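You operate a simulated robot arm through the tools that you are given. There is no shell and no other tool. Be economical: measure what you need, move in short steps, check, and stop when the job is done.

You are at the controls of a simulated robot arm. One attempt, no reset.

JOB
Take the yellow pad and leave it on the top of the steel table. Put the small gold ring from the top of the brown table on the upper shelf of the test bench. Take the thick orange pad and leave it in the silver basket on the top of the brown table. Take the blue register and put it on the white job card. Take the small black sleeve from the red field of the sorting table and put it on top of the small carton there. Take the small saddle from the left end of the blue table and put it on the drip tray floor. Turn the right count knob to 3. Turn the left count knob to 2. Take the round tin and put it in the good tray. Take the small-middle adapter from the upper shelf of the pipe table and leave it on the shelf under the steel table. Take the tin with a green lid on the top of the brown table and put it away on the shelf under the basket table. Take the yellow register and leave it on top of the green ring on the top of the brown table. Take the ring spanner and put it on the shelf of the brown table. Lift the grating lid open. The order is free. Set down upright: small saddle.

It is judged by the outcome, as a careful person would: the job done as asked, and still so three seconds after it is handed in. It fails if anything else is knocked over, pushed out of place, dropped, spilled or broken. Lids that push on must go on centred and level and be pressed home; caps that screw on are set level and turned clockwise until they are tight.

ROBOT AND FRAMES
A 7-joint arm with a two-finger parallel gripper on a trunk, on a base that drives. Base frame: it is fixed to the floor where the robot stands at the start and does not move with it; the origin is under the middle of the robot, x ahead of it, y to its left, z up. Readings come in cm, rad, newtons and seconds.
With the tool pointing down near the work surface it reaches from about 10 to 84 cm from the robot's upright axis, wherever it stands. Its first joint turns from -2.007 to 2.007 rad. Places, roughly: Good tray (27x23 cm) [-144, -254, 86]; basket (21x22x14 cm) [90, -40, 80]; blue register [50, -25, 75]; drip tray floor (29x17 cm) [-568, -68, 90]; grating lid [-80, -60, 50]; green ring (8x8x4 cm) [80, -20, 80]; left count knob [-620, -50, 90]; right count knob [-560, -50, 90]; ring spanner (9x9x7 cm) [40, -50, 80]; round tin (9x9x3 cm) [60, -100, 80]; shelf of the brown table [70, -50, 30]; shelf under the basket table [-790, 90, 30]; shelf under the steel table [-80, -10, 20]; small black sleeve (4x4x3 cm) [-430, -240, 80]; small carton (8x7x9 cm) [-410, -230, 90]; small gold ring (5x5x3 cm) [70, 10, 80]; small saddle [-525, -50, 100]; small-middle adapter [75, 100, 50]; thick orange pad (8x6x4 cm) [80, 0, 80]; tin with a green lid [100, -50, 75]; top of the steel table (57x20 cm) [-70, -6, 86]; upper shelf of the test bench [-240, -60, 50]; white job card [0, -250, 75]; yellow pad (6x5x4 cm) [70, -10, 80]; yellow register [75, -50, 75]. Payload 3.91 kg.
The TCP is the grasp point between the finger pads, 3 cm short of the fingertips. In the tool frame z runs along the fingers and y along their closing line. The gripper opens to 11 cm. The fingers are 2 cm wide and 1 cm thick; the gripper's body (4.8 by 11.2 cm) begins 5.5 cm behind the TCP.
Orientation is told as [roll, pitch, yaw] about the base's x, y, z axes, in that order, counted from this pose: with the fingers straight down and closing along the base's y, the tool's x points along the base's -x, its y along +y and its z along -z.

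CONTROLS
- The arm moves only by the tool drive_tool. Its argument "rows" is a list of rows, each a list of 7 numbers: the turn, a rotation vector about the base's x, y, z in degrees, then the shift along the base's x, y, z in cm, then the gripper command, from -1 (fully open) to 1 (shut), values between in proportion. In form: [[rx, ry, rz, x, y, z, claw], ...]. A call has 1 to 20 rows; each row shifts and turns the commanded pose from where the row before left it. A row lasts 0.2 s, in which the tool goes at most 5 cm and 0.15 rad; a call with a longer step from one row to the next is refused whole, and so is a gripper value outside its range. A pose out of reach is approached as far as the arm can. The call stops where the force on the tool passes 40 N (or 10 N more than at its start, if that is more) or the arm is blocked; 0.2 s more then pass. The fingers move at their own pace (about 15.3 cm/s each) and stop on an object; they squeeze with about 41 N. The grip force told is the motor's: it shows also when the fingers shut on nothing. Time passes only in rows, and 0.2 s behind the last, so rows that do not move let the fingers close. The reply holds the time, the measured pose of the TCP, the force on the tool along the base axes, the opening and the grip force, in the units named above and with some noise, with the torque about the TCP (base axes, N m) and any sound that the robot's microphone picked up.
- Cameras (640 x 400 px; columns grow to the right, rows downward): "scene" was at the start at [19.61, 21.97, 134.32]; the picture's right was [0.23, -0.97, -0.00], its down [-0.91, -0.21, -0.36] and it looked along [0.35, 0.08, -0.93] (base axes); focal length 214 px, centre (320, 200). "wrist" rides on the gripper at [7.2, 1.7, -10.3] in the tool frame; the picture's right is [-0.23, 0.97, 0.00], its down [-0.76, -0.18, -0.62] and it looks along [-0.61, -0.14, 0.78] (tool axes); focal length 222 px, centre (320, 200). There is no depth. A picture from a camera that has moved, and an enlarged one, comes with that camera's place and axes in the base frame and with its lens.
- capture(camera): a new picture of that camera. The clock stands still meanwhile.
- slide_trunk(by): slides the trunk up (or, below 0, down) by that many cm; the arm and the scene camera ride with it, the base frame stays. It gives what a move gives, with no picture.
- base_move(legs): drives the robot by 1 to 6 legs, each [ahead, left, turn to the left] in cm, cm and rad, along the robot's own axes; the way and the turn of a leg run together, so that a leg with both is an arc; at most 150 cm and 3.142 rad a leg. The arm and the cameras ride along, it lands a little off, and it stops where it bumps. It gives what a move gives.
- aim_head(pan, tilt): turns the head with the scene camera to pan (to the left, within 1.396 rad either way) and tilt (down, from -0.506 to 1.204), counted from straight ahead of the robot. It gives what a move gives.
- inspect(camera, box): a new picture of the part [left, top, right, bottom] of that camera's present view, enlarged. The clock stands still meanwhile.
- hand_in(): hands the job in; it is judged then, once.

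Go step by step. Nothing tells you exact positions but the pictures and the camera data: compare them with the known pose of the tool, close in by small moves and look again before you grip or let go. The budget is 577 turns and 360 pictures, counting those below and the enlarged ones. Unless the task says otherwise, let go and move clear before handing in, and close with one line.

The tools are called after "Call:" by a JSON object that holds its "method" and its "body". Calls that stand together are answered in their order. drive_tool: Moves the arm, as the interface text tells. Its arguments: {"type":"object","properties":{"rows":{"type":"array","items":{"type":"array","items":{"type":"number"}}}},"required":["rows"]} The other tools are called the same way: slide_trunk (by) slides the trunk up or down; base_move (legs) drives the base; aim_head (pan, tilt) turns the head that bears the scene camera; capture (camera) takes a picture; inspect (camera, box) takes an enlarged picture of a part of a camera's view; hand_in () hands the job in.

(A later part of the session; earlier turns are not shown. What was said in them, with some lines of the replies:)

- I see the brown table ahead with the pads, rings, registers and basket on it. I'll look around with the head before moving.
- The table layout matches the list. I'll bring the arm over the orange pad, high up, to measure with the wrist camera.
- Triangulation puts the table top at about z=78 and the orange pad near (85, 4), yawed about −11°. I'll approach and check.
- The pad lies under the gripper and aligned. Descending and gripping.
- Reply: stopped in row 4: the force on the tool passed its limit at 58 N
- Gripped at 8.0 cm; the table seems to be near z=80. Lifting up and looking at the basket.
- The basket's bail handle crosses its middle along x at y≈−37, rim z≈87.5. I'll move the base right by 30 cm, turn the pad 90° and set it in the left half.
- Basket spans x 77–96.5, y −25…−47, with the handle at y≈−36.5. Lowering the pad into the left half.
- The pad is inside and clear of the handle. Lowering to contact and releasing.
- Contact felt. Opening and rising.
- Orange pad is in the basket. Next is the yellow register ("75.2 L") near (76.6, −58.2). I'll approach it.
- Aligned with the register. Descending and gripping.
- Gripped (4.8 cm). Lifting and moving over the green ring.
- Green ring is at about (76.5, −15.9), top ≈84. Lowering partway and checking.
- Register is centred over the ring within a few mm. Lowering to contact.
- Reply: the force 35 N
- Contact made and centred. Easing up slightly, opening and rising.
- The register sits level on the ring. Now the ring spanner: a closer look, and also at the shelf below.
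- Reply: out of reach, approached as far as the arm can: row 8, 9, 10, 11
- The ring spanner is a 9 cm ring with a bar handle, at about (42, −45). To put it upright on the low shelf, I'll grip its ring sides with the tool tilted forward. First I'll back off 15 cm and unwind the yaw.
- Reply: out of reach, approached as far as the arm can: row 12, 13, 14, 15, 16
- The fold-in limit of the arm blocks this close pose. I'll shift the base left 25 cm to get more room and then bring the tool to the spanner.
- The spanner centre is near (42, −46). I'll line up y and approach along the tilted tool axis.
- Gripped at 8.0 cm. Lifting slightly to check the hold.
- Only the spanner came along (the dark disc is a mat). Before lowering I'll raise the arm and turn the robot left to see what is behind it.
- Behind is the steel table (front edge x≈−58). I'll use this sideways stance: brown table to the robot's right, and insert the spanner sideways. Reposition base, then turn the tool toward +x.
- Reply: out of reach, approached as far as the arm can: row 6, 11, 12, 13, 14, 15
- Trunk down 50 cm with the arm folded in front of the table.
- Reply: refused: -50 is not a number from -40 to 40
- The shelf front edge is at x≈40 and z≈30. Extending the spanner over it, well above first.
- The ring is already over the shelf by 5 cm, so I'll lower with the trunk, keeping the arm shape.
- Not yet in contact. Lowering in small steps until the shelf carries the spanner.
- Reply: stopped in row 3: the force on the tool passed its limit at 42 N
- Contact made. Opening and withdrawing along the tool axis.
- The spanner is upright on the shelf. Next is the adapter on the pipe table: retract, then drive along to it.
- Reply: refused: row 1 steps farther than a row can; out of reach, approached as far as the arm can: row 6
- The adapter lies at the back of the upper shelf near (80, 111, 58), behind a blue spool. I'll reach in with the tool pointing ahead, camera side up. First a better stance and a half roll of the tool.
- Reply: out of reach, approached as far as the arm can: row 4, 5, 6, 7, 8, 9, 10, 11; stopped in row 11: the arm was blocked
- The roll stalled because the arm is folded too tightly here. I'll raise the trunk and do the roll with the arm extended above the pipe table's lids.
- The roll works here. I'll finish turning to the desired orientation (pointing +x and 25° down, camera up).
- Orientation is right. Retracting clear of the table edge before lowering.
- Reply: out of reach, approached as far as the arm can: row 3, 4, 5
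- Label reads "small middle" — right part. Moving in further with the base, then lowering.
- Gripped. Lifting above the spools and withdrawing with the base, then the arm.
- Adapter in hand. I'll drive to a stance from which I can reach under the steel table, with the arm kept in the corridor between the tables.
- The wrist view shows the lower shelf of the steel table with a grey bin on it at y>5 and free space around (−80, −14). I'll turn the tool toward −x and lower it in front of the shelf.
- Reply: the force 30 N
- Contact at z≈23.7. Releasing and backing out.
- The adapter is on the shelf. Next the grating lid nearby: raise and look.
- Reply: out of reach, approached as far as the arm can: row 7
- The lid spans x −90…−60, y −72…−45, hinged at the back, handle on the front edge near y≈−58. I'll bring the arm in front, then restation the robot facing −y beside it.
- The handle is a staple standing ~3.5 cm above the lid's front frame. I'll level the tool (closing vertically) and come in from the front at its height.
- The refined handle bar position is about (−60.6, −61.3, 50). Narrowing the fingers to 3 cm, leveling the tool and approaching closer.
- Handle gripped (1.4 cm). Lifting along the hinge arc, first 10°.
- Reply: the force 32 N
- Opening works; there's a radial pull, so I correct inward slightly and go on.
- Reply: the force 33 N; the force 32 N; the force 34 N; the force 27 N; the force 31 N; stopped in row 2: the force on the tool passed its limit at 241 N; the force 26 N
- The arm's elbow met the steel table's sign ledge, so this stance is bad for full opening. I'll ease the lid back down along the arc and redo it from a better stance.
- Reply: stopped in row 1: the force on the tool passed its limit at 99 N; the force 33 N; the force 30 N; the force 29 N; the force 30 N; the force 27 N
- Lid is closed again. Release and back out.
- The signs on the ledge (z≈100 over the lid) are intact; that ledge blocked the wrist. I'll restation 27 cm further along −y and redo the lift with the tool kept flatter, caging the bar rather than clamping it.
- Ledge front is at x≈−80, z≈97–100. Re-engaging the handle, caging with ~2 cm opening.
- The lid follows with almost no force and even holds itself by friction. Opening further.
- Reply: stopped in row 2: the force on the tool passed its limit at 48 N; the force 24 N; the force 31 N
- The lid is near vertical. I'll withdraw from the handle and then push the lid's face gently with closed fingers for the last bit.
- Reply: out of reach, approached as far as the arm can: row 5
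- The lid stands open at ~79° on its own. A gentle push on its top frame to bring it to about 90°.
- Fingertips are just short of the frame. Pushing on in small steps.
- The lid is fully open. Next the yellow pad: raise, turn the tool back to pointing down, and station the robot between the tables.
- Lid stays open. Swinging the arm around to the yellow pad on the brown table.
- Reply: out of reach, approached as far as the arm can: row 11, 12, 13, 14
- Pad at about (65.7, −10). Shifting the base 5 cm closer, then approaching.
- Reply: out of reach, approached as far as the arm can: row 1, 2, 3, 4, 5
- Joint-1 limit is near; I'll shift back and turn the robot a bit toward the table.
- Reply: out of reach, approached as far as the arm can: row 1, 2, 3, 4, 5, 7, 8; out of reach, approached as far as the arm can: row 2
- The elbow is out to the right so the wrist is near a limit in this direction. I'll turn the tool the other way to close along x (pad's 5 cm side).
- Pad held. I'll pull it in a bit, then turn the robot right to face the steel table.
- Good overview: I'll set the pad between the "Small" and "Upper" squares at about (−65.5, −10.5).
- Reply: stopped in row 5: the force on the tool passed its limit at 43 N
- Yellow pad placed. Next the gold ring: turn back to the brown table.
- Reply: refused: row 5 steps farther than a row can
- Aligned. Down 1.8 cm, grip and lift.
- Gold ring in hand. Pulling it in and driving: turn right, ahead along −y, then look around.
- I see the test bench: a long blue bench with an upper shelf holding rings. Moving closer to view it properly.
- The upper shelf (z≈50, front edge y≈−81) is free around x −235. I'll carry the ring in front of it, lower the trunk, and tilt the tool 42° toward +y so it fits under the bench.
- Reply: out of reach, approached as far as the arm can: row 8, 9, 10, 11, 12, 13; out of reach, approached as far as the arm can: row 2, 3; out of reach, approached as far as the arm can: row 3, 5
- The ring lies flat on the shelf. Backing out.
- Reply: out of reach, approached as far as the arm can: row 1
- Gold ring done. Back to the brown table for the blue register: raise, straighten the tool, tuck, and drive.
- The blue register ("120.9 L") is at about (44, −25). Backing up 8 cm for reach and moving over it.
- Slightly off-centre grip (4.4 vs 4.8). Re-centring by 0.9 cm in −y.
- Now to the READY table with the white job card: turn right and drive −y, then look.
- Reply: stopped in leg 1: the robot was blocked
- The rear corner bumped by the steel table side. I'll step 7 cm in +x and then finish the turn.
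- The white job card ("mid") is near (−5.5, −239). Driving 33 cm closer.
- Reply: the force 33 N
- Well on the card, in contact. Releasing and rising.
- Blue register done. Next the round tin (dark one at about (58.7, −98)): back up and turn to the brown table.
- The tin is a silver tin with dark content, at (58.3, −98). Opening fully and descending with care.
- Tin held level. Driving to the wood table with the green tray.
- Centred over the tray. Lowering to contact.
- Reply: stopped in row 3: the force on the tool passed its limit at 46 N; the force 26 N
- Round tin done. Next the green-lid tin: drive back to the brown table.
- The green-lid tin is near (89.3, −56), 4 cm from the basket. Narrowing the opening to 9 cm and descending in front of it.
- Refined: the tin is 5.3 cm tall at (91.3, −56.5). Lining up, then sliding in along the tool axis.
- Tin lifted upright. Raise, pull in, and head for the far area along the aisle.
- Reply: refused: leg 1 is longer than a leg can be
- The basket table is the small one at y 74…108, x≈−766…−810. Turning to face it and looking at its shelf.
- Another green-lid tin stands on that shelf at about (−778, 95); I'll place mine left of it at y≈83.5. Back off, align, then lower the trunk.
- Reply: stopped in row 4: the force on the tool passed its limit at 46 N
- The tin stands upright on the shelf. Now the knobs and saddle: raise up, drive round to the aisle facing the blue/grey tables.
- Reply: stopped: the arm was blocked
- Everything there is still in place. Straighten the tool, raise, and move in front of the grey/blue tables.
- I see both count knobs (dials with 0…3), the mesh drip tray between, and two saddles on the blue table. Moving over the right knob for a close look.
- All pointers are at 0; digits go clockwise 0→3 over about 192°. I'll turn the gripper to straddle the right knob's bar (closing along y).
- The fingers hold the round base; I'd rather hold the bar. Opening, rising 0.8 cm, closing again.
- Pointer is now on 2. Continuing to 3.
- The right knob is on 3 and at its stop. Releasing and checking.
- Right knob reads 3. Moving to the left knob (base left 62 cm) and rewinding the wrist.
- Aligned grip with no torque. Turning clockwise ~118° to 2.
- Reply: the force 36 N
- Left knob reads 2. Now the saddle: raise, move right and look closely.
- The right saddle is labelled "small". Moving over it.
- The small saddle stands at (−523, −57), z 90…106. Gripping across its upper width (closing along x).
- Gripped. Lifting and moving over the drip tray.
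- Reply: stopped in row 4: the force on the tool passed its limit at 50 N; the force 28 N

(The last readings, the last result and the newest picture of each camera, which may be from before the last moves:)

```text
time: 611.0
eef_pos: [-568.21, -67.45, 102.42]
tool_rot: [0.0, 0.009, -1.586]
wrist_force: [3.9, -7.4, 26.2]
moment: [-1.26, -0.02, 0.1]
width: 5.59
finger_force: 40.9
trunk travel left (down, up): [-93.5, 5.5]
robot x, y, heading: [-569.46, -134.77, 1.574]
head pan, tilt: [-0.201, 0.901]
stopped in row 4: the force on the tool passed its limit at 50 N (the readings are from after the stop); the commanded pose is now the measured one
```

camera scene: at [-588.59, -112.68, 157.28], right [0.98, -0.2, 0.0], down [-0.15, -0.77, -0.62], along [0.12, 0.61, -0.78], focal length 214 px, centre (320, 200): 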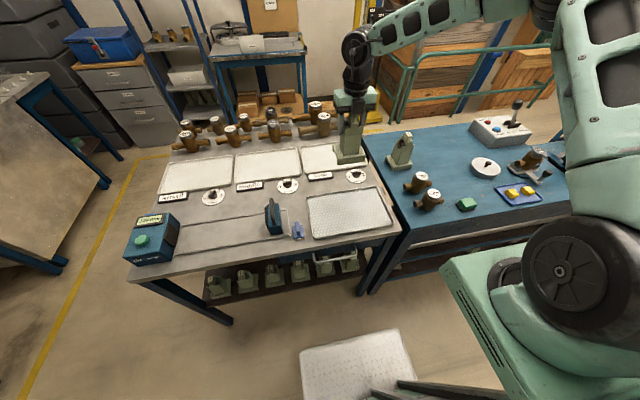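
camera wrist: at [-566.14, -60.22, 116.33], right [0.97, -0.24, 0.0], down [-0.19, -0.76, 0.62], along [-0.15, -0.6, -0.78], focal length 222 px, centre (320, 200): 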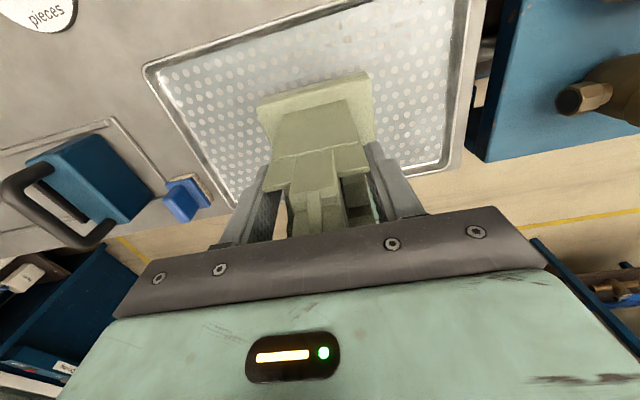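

Call:
{"method": "inspect", "body": {"camera": "scene", "box": [270, 140, 430, 260]}}

Call:
{"method": "drive_tool", "body": {"rows": [[0, 0, 0, 0, 0, 0.2, 0.3], [0, 0, 0, 0, 0, 0, -0.3], [0, 0, 0, 0, 0, 0, -0.5], [0, 0, 0, 0, 0, 2, -0.5], [0, 0, 0, 0, 0, 4, -0.5], [0, 0, 0, 0, 0, 4, -0.5], [0, 0, 0, 0, 0, 4, -0.5]]}}

Call:
{"method": "inspect", "body": {"camera": "scene", "box": [270, 140, 430, 260]}}

```text
3.33 times, centred on (350, 200) of scene
camera zoom: at [-588.58, -112.87, 157.34], right [0.98, -0.2, 0.0], down [-0.15, -0.77, -0.62], along [0.12, 0.61, -0.78], focal length 715 px, centre (220, 200)
```

zoom: 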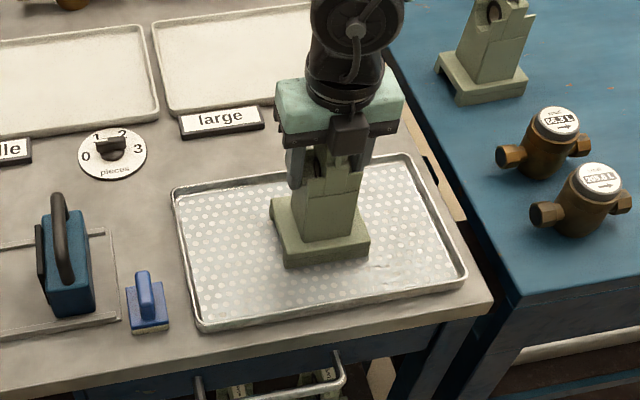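

```text
time: 612.6
eef_pos: [-568.06, -67.39, 116.4]
tool_rot: [0.0, 0.005, -1.582]
wrist_force: [-0.4, 0.5, -0.5]
moment: [-0.02, -0.01, 0.0]
width: 8.24
finger_force: 0.0
trunk travel left (down, up): [-93.5, 5.5]
robot x, y, heading: [-569.3, -134.59, 1.571]
head pan, tilt: [-0.201, 0.901]
```

```text
3.33 times, centred on (350, 200) of scene
camera zoom: at [-588.61, -112.68, 157.27], right [0.98, -0.2, 0.0], down [-0.15, -0.77, -0.62], along [0.12, 0.61, -0.78], focal length 715 px, centre (220, 200)
```

zoom: 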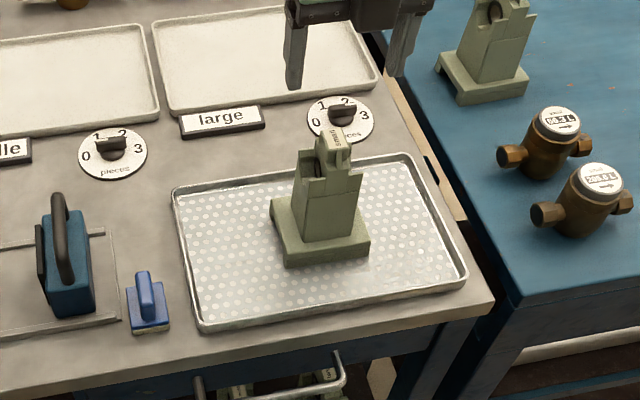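

The saddle stands upright in the drip tray. Last: the black sleeve on the sorting table. Driving there.

Call:
{"method": "base_move", "body": {"legs": [[-30, 0, 0], [0, -138, 0], [0, 0, -3.14]]}}

Call:
{"method": "aim_head", "body": {"pan": -0.1, "tilt": 0.9}}

Call:
{"method": "capture", "body": {"camera": "scene"}}

Call:
{"method": "capture", "body": {"camera": "wrist"}}

```text
time: 628.7
eef_pos: [-431.84, -230.73, 116.47]
tool_rot: [0.0, 0.007, 1.533]
wrist_force: [0.3, -0.4, -0.1]
moment: [0.01, -0.02, 0.0]
width: 8.24
finger_force: 0.0
trunk travel left (down, up): [-93.5, 5.5]
robot x, y, heading: [-429.0, -163.52, -1.591]
head pan, tilt: [-0.201, 0.901]
```

```text
time: 629.3
eef_pos: [-431.72, -230.66, 116.49]
tool_rot: [0.0, 0.007, 1.535]
wrist_force: [-0.2, 0.5, -0.5]
moment: [0.0, -0.01, -0.01]
width: 8.24
finger_force: 0.1
trunk travel left (down, up): [-93.5, 5.5]
robot x, y, heading: [-428.72, -163.68, -1.592]
head pan, tilt: [-0.099, 0.901]
```

```text
88 pictures are left
camera scene: at [-409.65, -185.6, 157.28], right [-0.99, 0.12, 0.0], down [0.09, 0.78, -0.62], along [-0.07, -0.62, -0.78], focal length 214 px, centre (320, 200)
```

scene: 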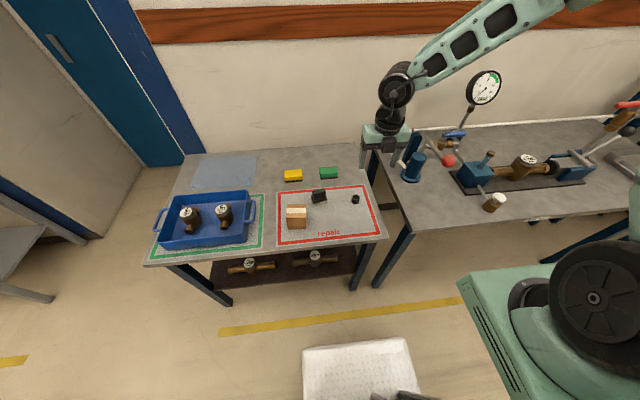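

```text
87 pictures are left
camera wrist: at [-433.68, -237.81, 126.87], right [-0.97, 0.26, 0.0], down [0.2, 0.76, 0.62], along [0.16, 0.6, -0.79], focal length 222 px, centre (320, 200)
```

wrist: 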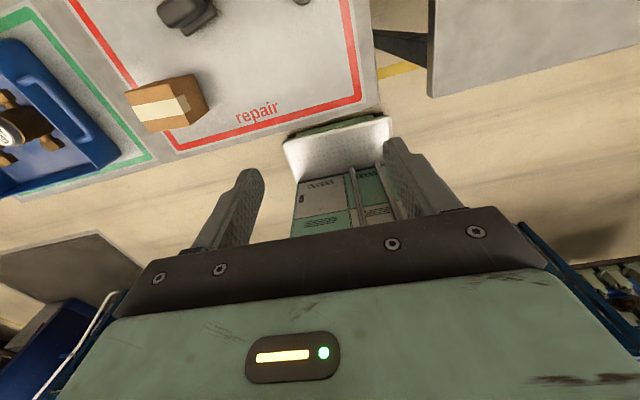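

Call:
{"method": "inspect", "body": {"camera": "scene", "box": [270, 165, 398, 245]}}

```text
5.00 times, centred on (334, 205) of scene
camera zoom: at [-409.65, -185.6, 157.28], right [-0.99, 0.12, 0.0], down [0.09, 0.78, -0.62], along [-0.07, -0.62, -0.78], focal length 1072 px, centre (250, 175)
```

zoom: 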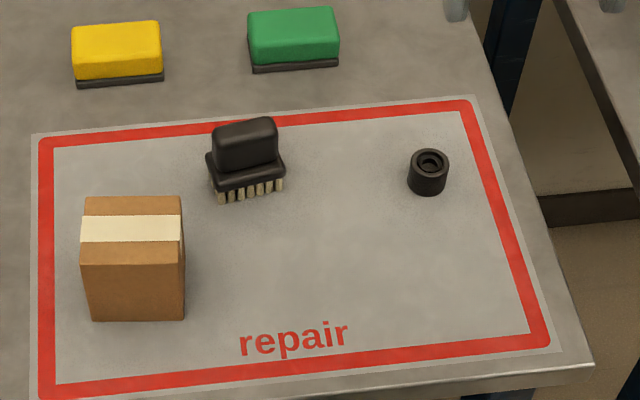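

Call:
{"method": "drive_tool", "body": {"rows": [[0, 0, 0, 0, -4, -3, -0.5], [0, 0, 0, 0, -4, -3, -0.5], [0, 0, 0, 0, -4, -3, -0.3], [0, 0, 0, 0, 0, -4, -0.3], [0, 0, 0, 0, 0, -4, -0.3]]}}

Call:
{"method": "capture", "body": {"camera": "wrist"}}

Call:
{"method": "capture", "body": {"camera": "scene"}}

```text
time: 630.5
eef_pos: [-431.74, -242.99, 99.34]
tool_rot: [0.0, 0.007, 1.537]
wrist_force: [-0.2, 0.3, -0.2]
moment: [0.01, -0.06, 0.01]
width: 7.16
finger_force: 0.1
trunk travel left (down, up): [-93.5, 5.5]
robot x, y, heading: [-429.04, -164.13, -1.591]
head pan, tilt: [-0.099, 0.901]
```

```text
85 pictures are left
camera wrist: at [-433.64, -250.0, 109.75], right [-0.97, 0.26, 0.0], down [0.2, 0.76, 0.62], along [0.16, 0.6, -0.79], focal length 222 px, centre (320, 200)
```

wrist: 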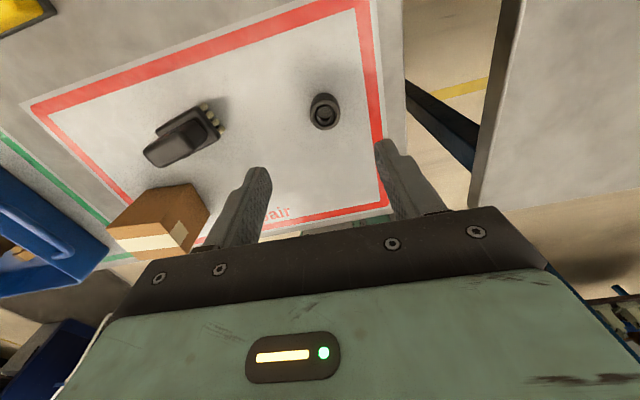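

```text
84 pictures are left
camera scene: at [-409.64, -185.58, 157.29], right [-0.99, 0.12, 0.0], down [0.09, 0.78, -0.62], along [-0.07, -0.62, -0.78], focal length 214 px, centre (320, 200)
```

scene: 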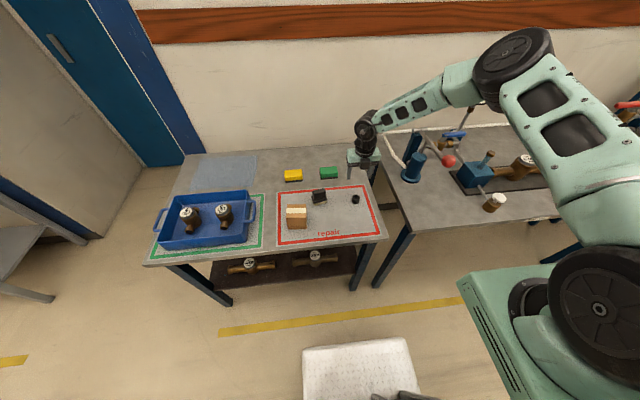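

Call:
{"method": "drive_tool", "body": {"rows": [[0, 0, 0, -0.2, 0.5, -4, -0.2], [0, 0, 0, 0, 0, -4, -0.2], [0, 0, 0, 0, 0, -2.5, -0.2]]}}

Call:
{"method": "capture", "body": {"camera": "wrist"}}

```text
time: 631.3
eef_pos: [-431.86, -242.31, 88.91]
tool_rot: [-0.002, 0.006, 1.536]
wrist_force: [-0.2, 0.3, -0.4]
moment: [0.03, 0.02, -0.01]
width: 6.58
finger_force: 0.1
trunk travel left (down, up): [-93.5, 5.5]
robot x, y, heading: [-428.81, -163.66, -1.59]
head pan, tilt: [-0.099, 0.901]
```

```text
83 pictures are left
camera wrist: at [-433.73, -249.36, 99.22], right [-0.97, 0.26, 0.0], down [0.2, 0.76, 0.62], along [0.16, 0.6, -0.79], focal length 222 px, centre (320, 200)
```

wrist: 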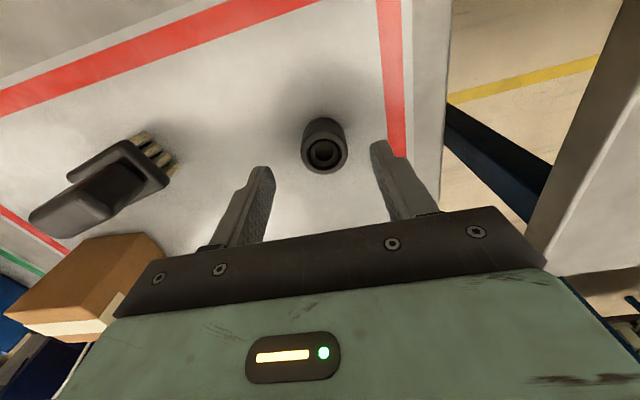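

Call:
{"method": "drive_tool", "body": {"rows": [[0, 0, 0, -0.3, -0.3, -1.8, -0.2], [0, 0, 0, 0, 0, -1.2, -0.2], [0, 0, 0, 0, 0, 0, 0.2], [0, 0, 0, 0, 0, 0, 1], [0, 0, 0, 0, 0, 0, 1]]}}

Call:
{"method": "capture", "body": {"camera": "wrist"}}

```text
time: 632.5
eef_pos: [-432.2, -242.4, 85.91]
tool_rot: [-0.001, 0.007, 1.533]
wrist_force: [0.1, -0.4, -0.4]
moment: [-0.02, 0.02, -0.04]
width: 3.27
finger_force: 41.2
trunk travel left (down, up): [-93.5, 5.5]
robot x, y, heading: [-429.21, -163.62, -1.592]
head pan, tilt: [-0.099, 0.901]
```

```text
82 pictures are left
camera wrist: at [-434.09, -249.59, 96.29], right [-0.97, 0.26, 0.0], down [0.2, 0.76, 0.62], along [0.16, 0.6, -0.79], focal length 222 px, centre (320, 200)
```

wrist: 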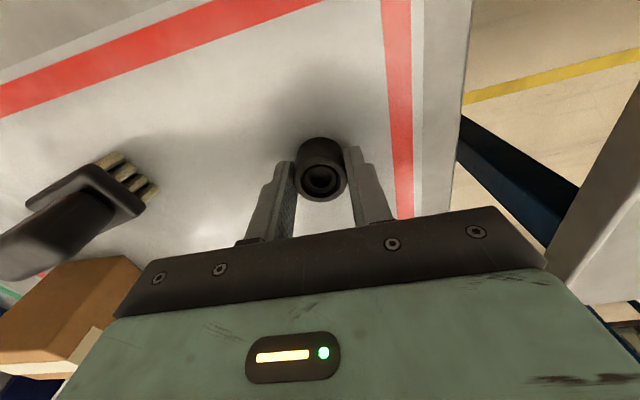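

Call:
{"method": "drive_tool", "body": {"rows": [[0, 0, 0, 0, 0, 3, 1], [0, 0, 0, 0, 0, 5, 1], [0, 0, 0, 0, 0, 5, 1], [0, 0, 0, 0, 0, 5, 1], [0, 0, 0, 4.4, 1.4, 0, 1], [0, 0, 0, 4.4, 1.4, 0, 1], [0, 0, 0, 4.4, 1.4, 0, 1], [0, 0, 0, 4.4, 1.4, 0, 1], [0, 0, 0, 4.4, 1.4, 0, 1], [0, 0, 0, 4.2, 1.2, 0, 1]]}}

Call:
{"method": "capture", "body": {"camera": "wrist"}}

Call:
{"method": "inspect", "body": {"camera": "scene", "box": [240, 140, 368, 240]}}

```text
time: 634.7
eef_pos: [-406.31, -234.23, 103.75]
tool_rot: [0.0, 0.007, 1.534]
wrist_force: [0.1, 0.3, -0.4]
moment: [0.01, -0.02, -0.05]
width: 3.28
finger_force: 41.1
trunk travel left (down, up): [-93.5, 5.5]
robot x, y, heading: [-429.09, -163.95, -1.589]
head pan, tilt: [-0.099, 0.901]
```

```text
81 pictures are left
camera wrist: at [-408.15, -241.3, 114.18], right [-0.96, 0.26, 0.0], down [0.21, 0.76, 0.62], along [0.16, 0.6, -0.79], focal length 222 px, centre (320, 200)
```

wrist: 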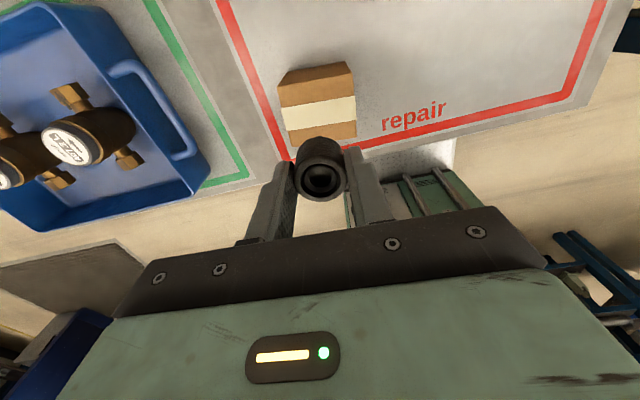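

```text
4.00 times, centred on (304, 190) of scene
camera zoom: at [-409.72, -185.62, 157.29], right [-0.99, 0.12, 0.0], down [0.09, 0.78, -0.62], along [-0.07, -0.62, -0.78], focal length 858 px, centre (384, 240)
```

zoom: 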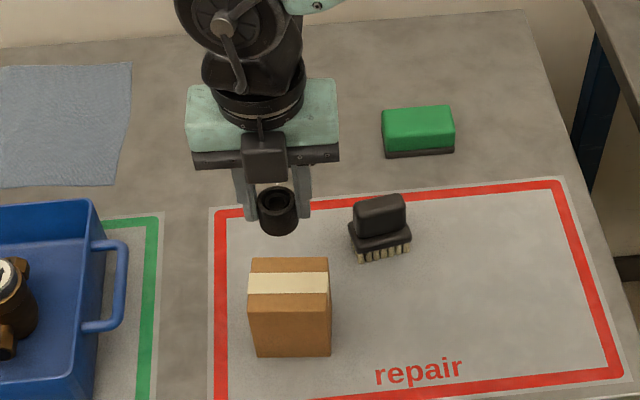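

Call:
{"method": "drive_tool", "body": {"rows": [[0, 0, 0, 0.1, -0.3, -4, 1], [0, 0, 0, 0, 0, -3.5, 1]]}}

Call:
{"method": "inspect", "body": {"camera": "scene", "box": [256, 170, 352, 240]}}

Call:
{"method": "capture", "body": {"camera": "wrist"}}

```text
time: 635.3
eef_pos: [-406.11, -234.41, 96.34]
tool_rot: [-0.002, 0.007, 1.534]
wrist_force: [0.9, 0.0, -1.7]
moment: [-0.05, 0.0, 0.01]
width: 3.23
finger_force: 41.0
trunk travel left (down, up): [-93.5, 5.5]
robot x, y, heading: [-429.18, -163.88, -1.591]
head pan, tilt: [-0.099, 0.901]
```

```text
5.71 times, centred on (304, 205) of scene
camera zoom: at [-409.65, -185.58, 157.29], right [-0.99, 0.12, 0.0], down [0.09, 0.78, -0.62], along [-0.07, -0.62, -0.78], focal length 1226 px, centre (411, 171)
```

zoom: 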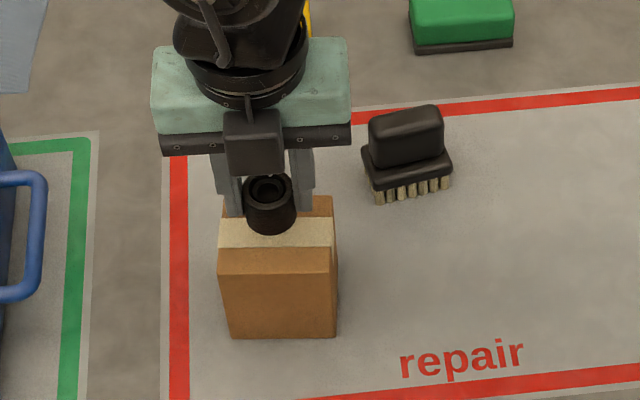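

```text
78 pictures are left
camera wrist: at [-408.0, -241.51, 106.7], right [-0.96, 0.26, 0.0], down [0.21, 0.76, 0.62], along [0.16, 0.6, -0.79], focal length 222 px, centre (320, 200)
```

wrist: 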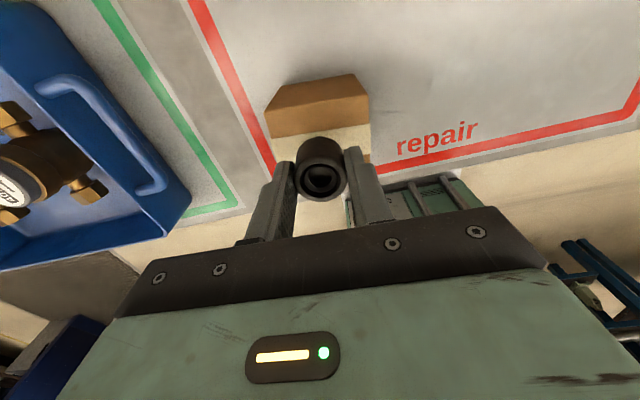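

Call:
{"method": "drive_tool", "body": {"rows": [[0, 0, 0, -0.3, -0.4, -1, 1], [0, 0, 0, 0, 0, -0.7, 1], [0, 0, 0, 0, 0, -0.3, 1], [0, 0, 0, 0, 0, -0.3, 1], [0, 0, 0, 0, 0, -0.3, 1]]}}

Call:
{"method": "inspect", "body": {"camera": "scene", "box": [256, 170, 352, 240]}}

```text
time: 636.5
eef_pos: [-406.37, -235.0, 94.09]
tool_rot: [-0.003, 0.01, 1.533]
wrist_force: [-7.1, 3.7, 28.8]
moment: [0.19, 0.36, 0.09]
width: 3.24
finger_force: 40.8
trunk travel left (down, up): [-93.5, 5.5]
robot x, y, heading: [-428.68, -163.54, -1.593]
head pan, tilt: [-0.099, 0.901]
```

```text
5.71 times, centred on (304, 205) of scene
camera zoom: at [-409.73, -185.44, 157.36], right [-0.99, 0.12, 0.0], down [0.09, 0.78, -0.62], along [-0.07, -0.62, -0.78], focal length 1226 px, centre (411, 171)
```

zoom: 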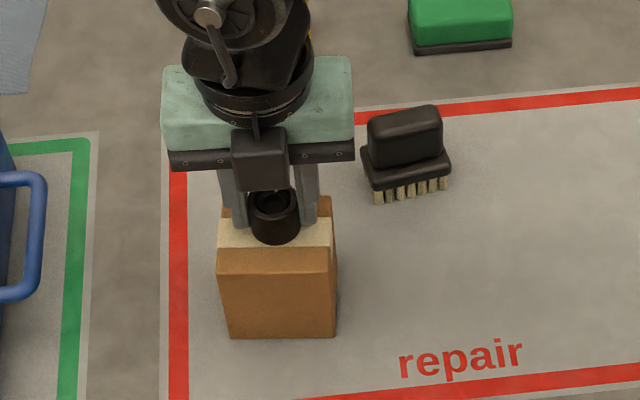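

In contact and well on the carton's top. Releasing gently and rising.

Call:
{"method": "drive_tool", "body": {"rows": [[0, 0, 0, 0, 0, 0.3, 1], [0, 0, 0, 0, 0, 0, 0.35], [0, 0, 0, 0, 0, 0, 0.2], [0, 0, 0, 0, 0, 0, 0.1], [0, 0, 0, 0, 0, 2, 0.1], [0, 0, 0, 0, 0, 4, 0.1], [0, 0, 0, 0, 0, 5, 0.1], [0, 0, 0, 0, 0, 5, 0.1]]}}

Call:
{"method": "inspect", "body": {"camera": "scene", "box": [240, 150, 368, 240]}}

```text
time: 638.3
eef_pos: [-406.29, -234.77, 110.04]
tool_rot: [0.002, 0.006, 1.536]
wrist_force: [-0.1, -0.4, -0.7]
moment: [0.05, -0.01, 0.01]
width: 4.94
finger_force: 0.1
trunk travel left (down, up): [-93.5, 5.5]
robot x, y, heading: [-428.8, -163.76, -1.589]
head pan, tilt: [-0.099, 0.901]
```

```text
4.44 times, centred on (304, 195) of scene
camera zoom: at [-409.63, -185.64, 157.26], right [-0.99, 0.12, 0.0], down [0.09, 0.78, -0.62], along [-0.07, -0.62, -0.78], focal length 953 px, centre (391, 222)
```

zoom: 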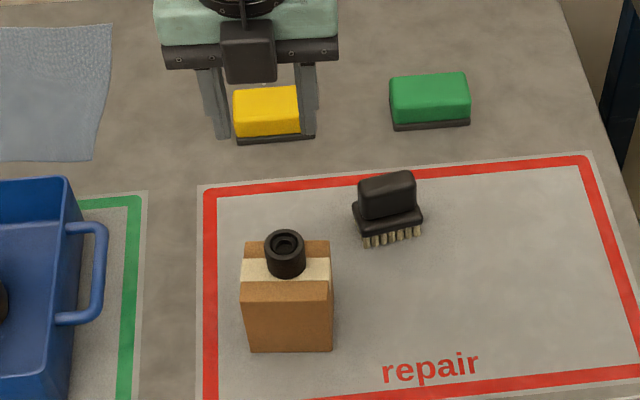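

All placements are done. I'll drive back for a last check of the lid and the steel table, where the base had bumped earlier.

Call:
{"method": "base_move", "body": {"legs": [[0, 0, 1.58], [150, 0, 0], [150, 0, 0], [60, 0, 0]]}}

Call:
{"method": "aim_head", "body": {"pan": 1.0, "tilt": 0.5}}

Call:
{"method": "capture", "body": {"camera": "scene"}}

```text
time: 659.5
eef_pos: [2.07, -151.34, 110.13]
tool_rot: [0.0, 0.006, 3.088]
wrist_force: [-0.5, 0.5, 0.5]
moment: [-0.02, 0.01, 0.05]
width: 4.94
finger_force: 0.0
trunk travel left (down, up): [-93.5, 5.5]
robot x, y, heading: [-69.57, -172.69, -0.035]
head pan, tilt: [-0.099, 0.901]
```

```text
time: 660.9
eef_pos: [2.13, -151.37, 110.15]
tool_rot: [0.0, 0.007, 3.088]
wrist_force: [0.5, 0.2, 0.3]
moment: [0.03, 0.0, 0.03]
width: 4.98
finger_force: 0.1
trunk travel left (down, up): [-93.5, 5.5]
robot x, y, heading: [-69.46, -172.57, -0.035]
head pan, tilt: [1.0, 0.499]
```

```text
75 pictures are left
camera scene: at [-49.29, -145.05, 160.66], right [0.82, -0.57, 0.0], down [-0.27, -0.39, -0.88], along [0.5, 0.72, -0.48], focal length 214 px, centre (320, 200)
```

scene: 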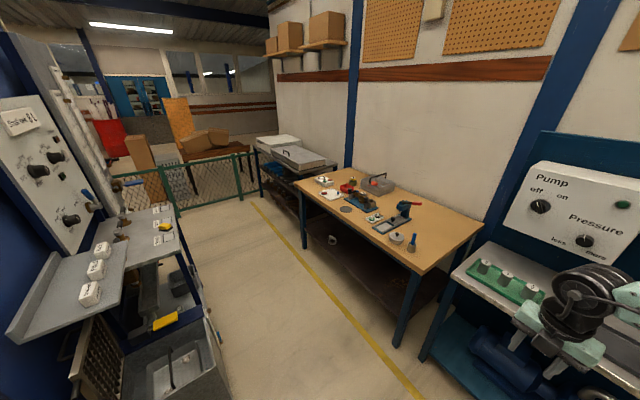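

Call:
{"method": "inspect", "body": {"camera": "scene", "box": [0, 180, 240, 400]}}

Call:
{"method": "inspect", "body": {"camera": "scene", "box": [270, 150, 450, 270]}}

```text
1.82 times, centred on (120, 290) of scene
camera zoom: at [-49.29, -145.05, 160.66], right [0.82, -0.57, 0.0], down [-0.27, -0.39, -0.88], along [0.5, 0.72, -0.48], focal length 390 px, centre (684, 36)
```

zoom: 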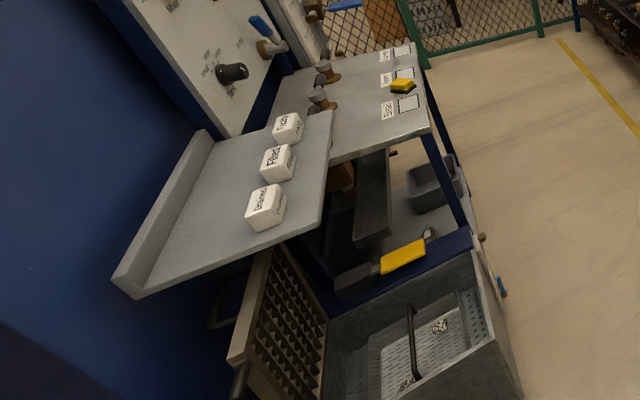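

```text
3.33 times, centred on (360, 210) of scene
camera zoom: at [-49.29, -145.05, 160.66], right [0.82, -0.57, 0.0], down [-0.27, -0.39, -0.88], along [0.5, 0.72, -0.48], focal length 715 px, centre (187, 167)
```

zoom: 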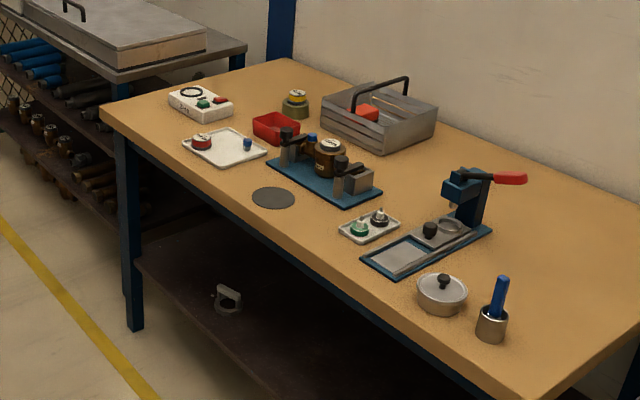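

Lid open, pad, adapter, spanner and signs are fine. One more look at the yellow block hidden behind the press.

Call:
{"method": "base_move", "body": {"legs": [[30, 50, 0]]}}

Call:
{"method": "aim_head", "body": {"pan": 0.3, "tilt": 0.5}}

Call:
{"method": "inspect", "body": {"camera": "scene", "box": [200, 130, 480, 305]}}

```text
time: 664.2
eef_pos: [33.8, -103.39, 110.02]
tool_rot: [-0.001, 0.007, 3.083]
wrist_force: [0.1, 0.5, -0.1]
moment: [0.0, 0.0, -0.01]
width: 4.93
finger_force: 0.1
trunk travel left (down, up): [-93.5, 5.5]
robot x, y, heading: [-37.73, -124.35, -0.038]
head pan, tilt: [1.0, 0.499]
```

```text
time: 665.2
eef_pos: [33.84, -103.42, 110.15]
tool_rot: [0.001, 0.006, 3.084]
wrist_force: [0.6, 0.4, -0.7]
moment: [-0.01, -0.03, -0.01]
width: 4.96
finger_force: 0.0
trunk travel left (down, up): [-93.5, 5.5]
robot x, y, heading: [-38.0, -124.39, -0.044]
head pan, tilt: [0.3, 0.499]
```

```text
2.29 times, centred on (340, 218) of scene
camera zoom: at [-14.08, -102.01, 160.67], right [0.26, -0.97, 0.0], down [-0.46, -0.12, -0.88], along [0.85, 0.23, -0.48], focal length 490 px, centre (274, 160)
```

zoom: 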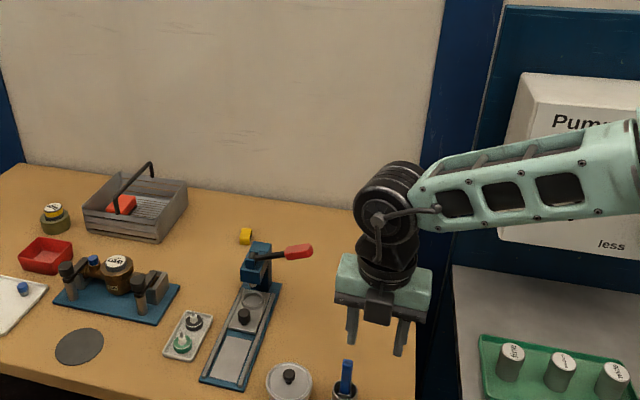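

Everything on the brown table is in order: the yellow block is in place, and so are the pad in the basket and the register on the ring. The gripper is empty and clear, so I'm handing in.

Call:
{"method": "hand_in", "body": {}}

```text
The job is handed in.
```

All fourteen tasks were carried out and the job is handed in; each placement was checked by camera afterwards, and the gripper is empty and clear.
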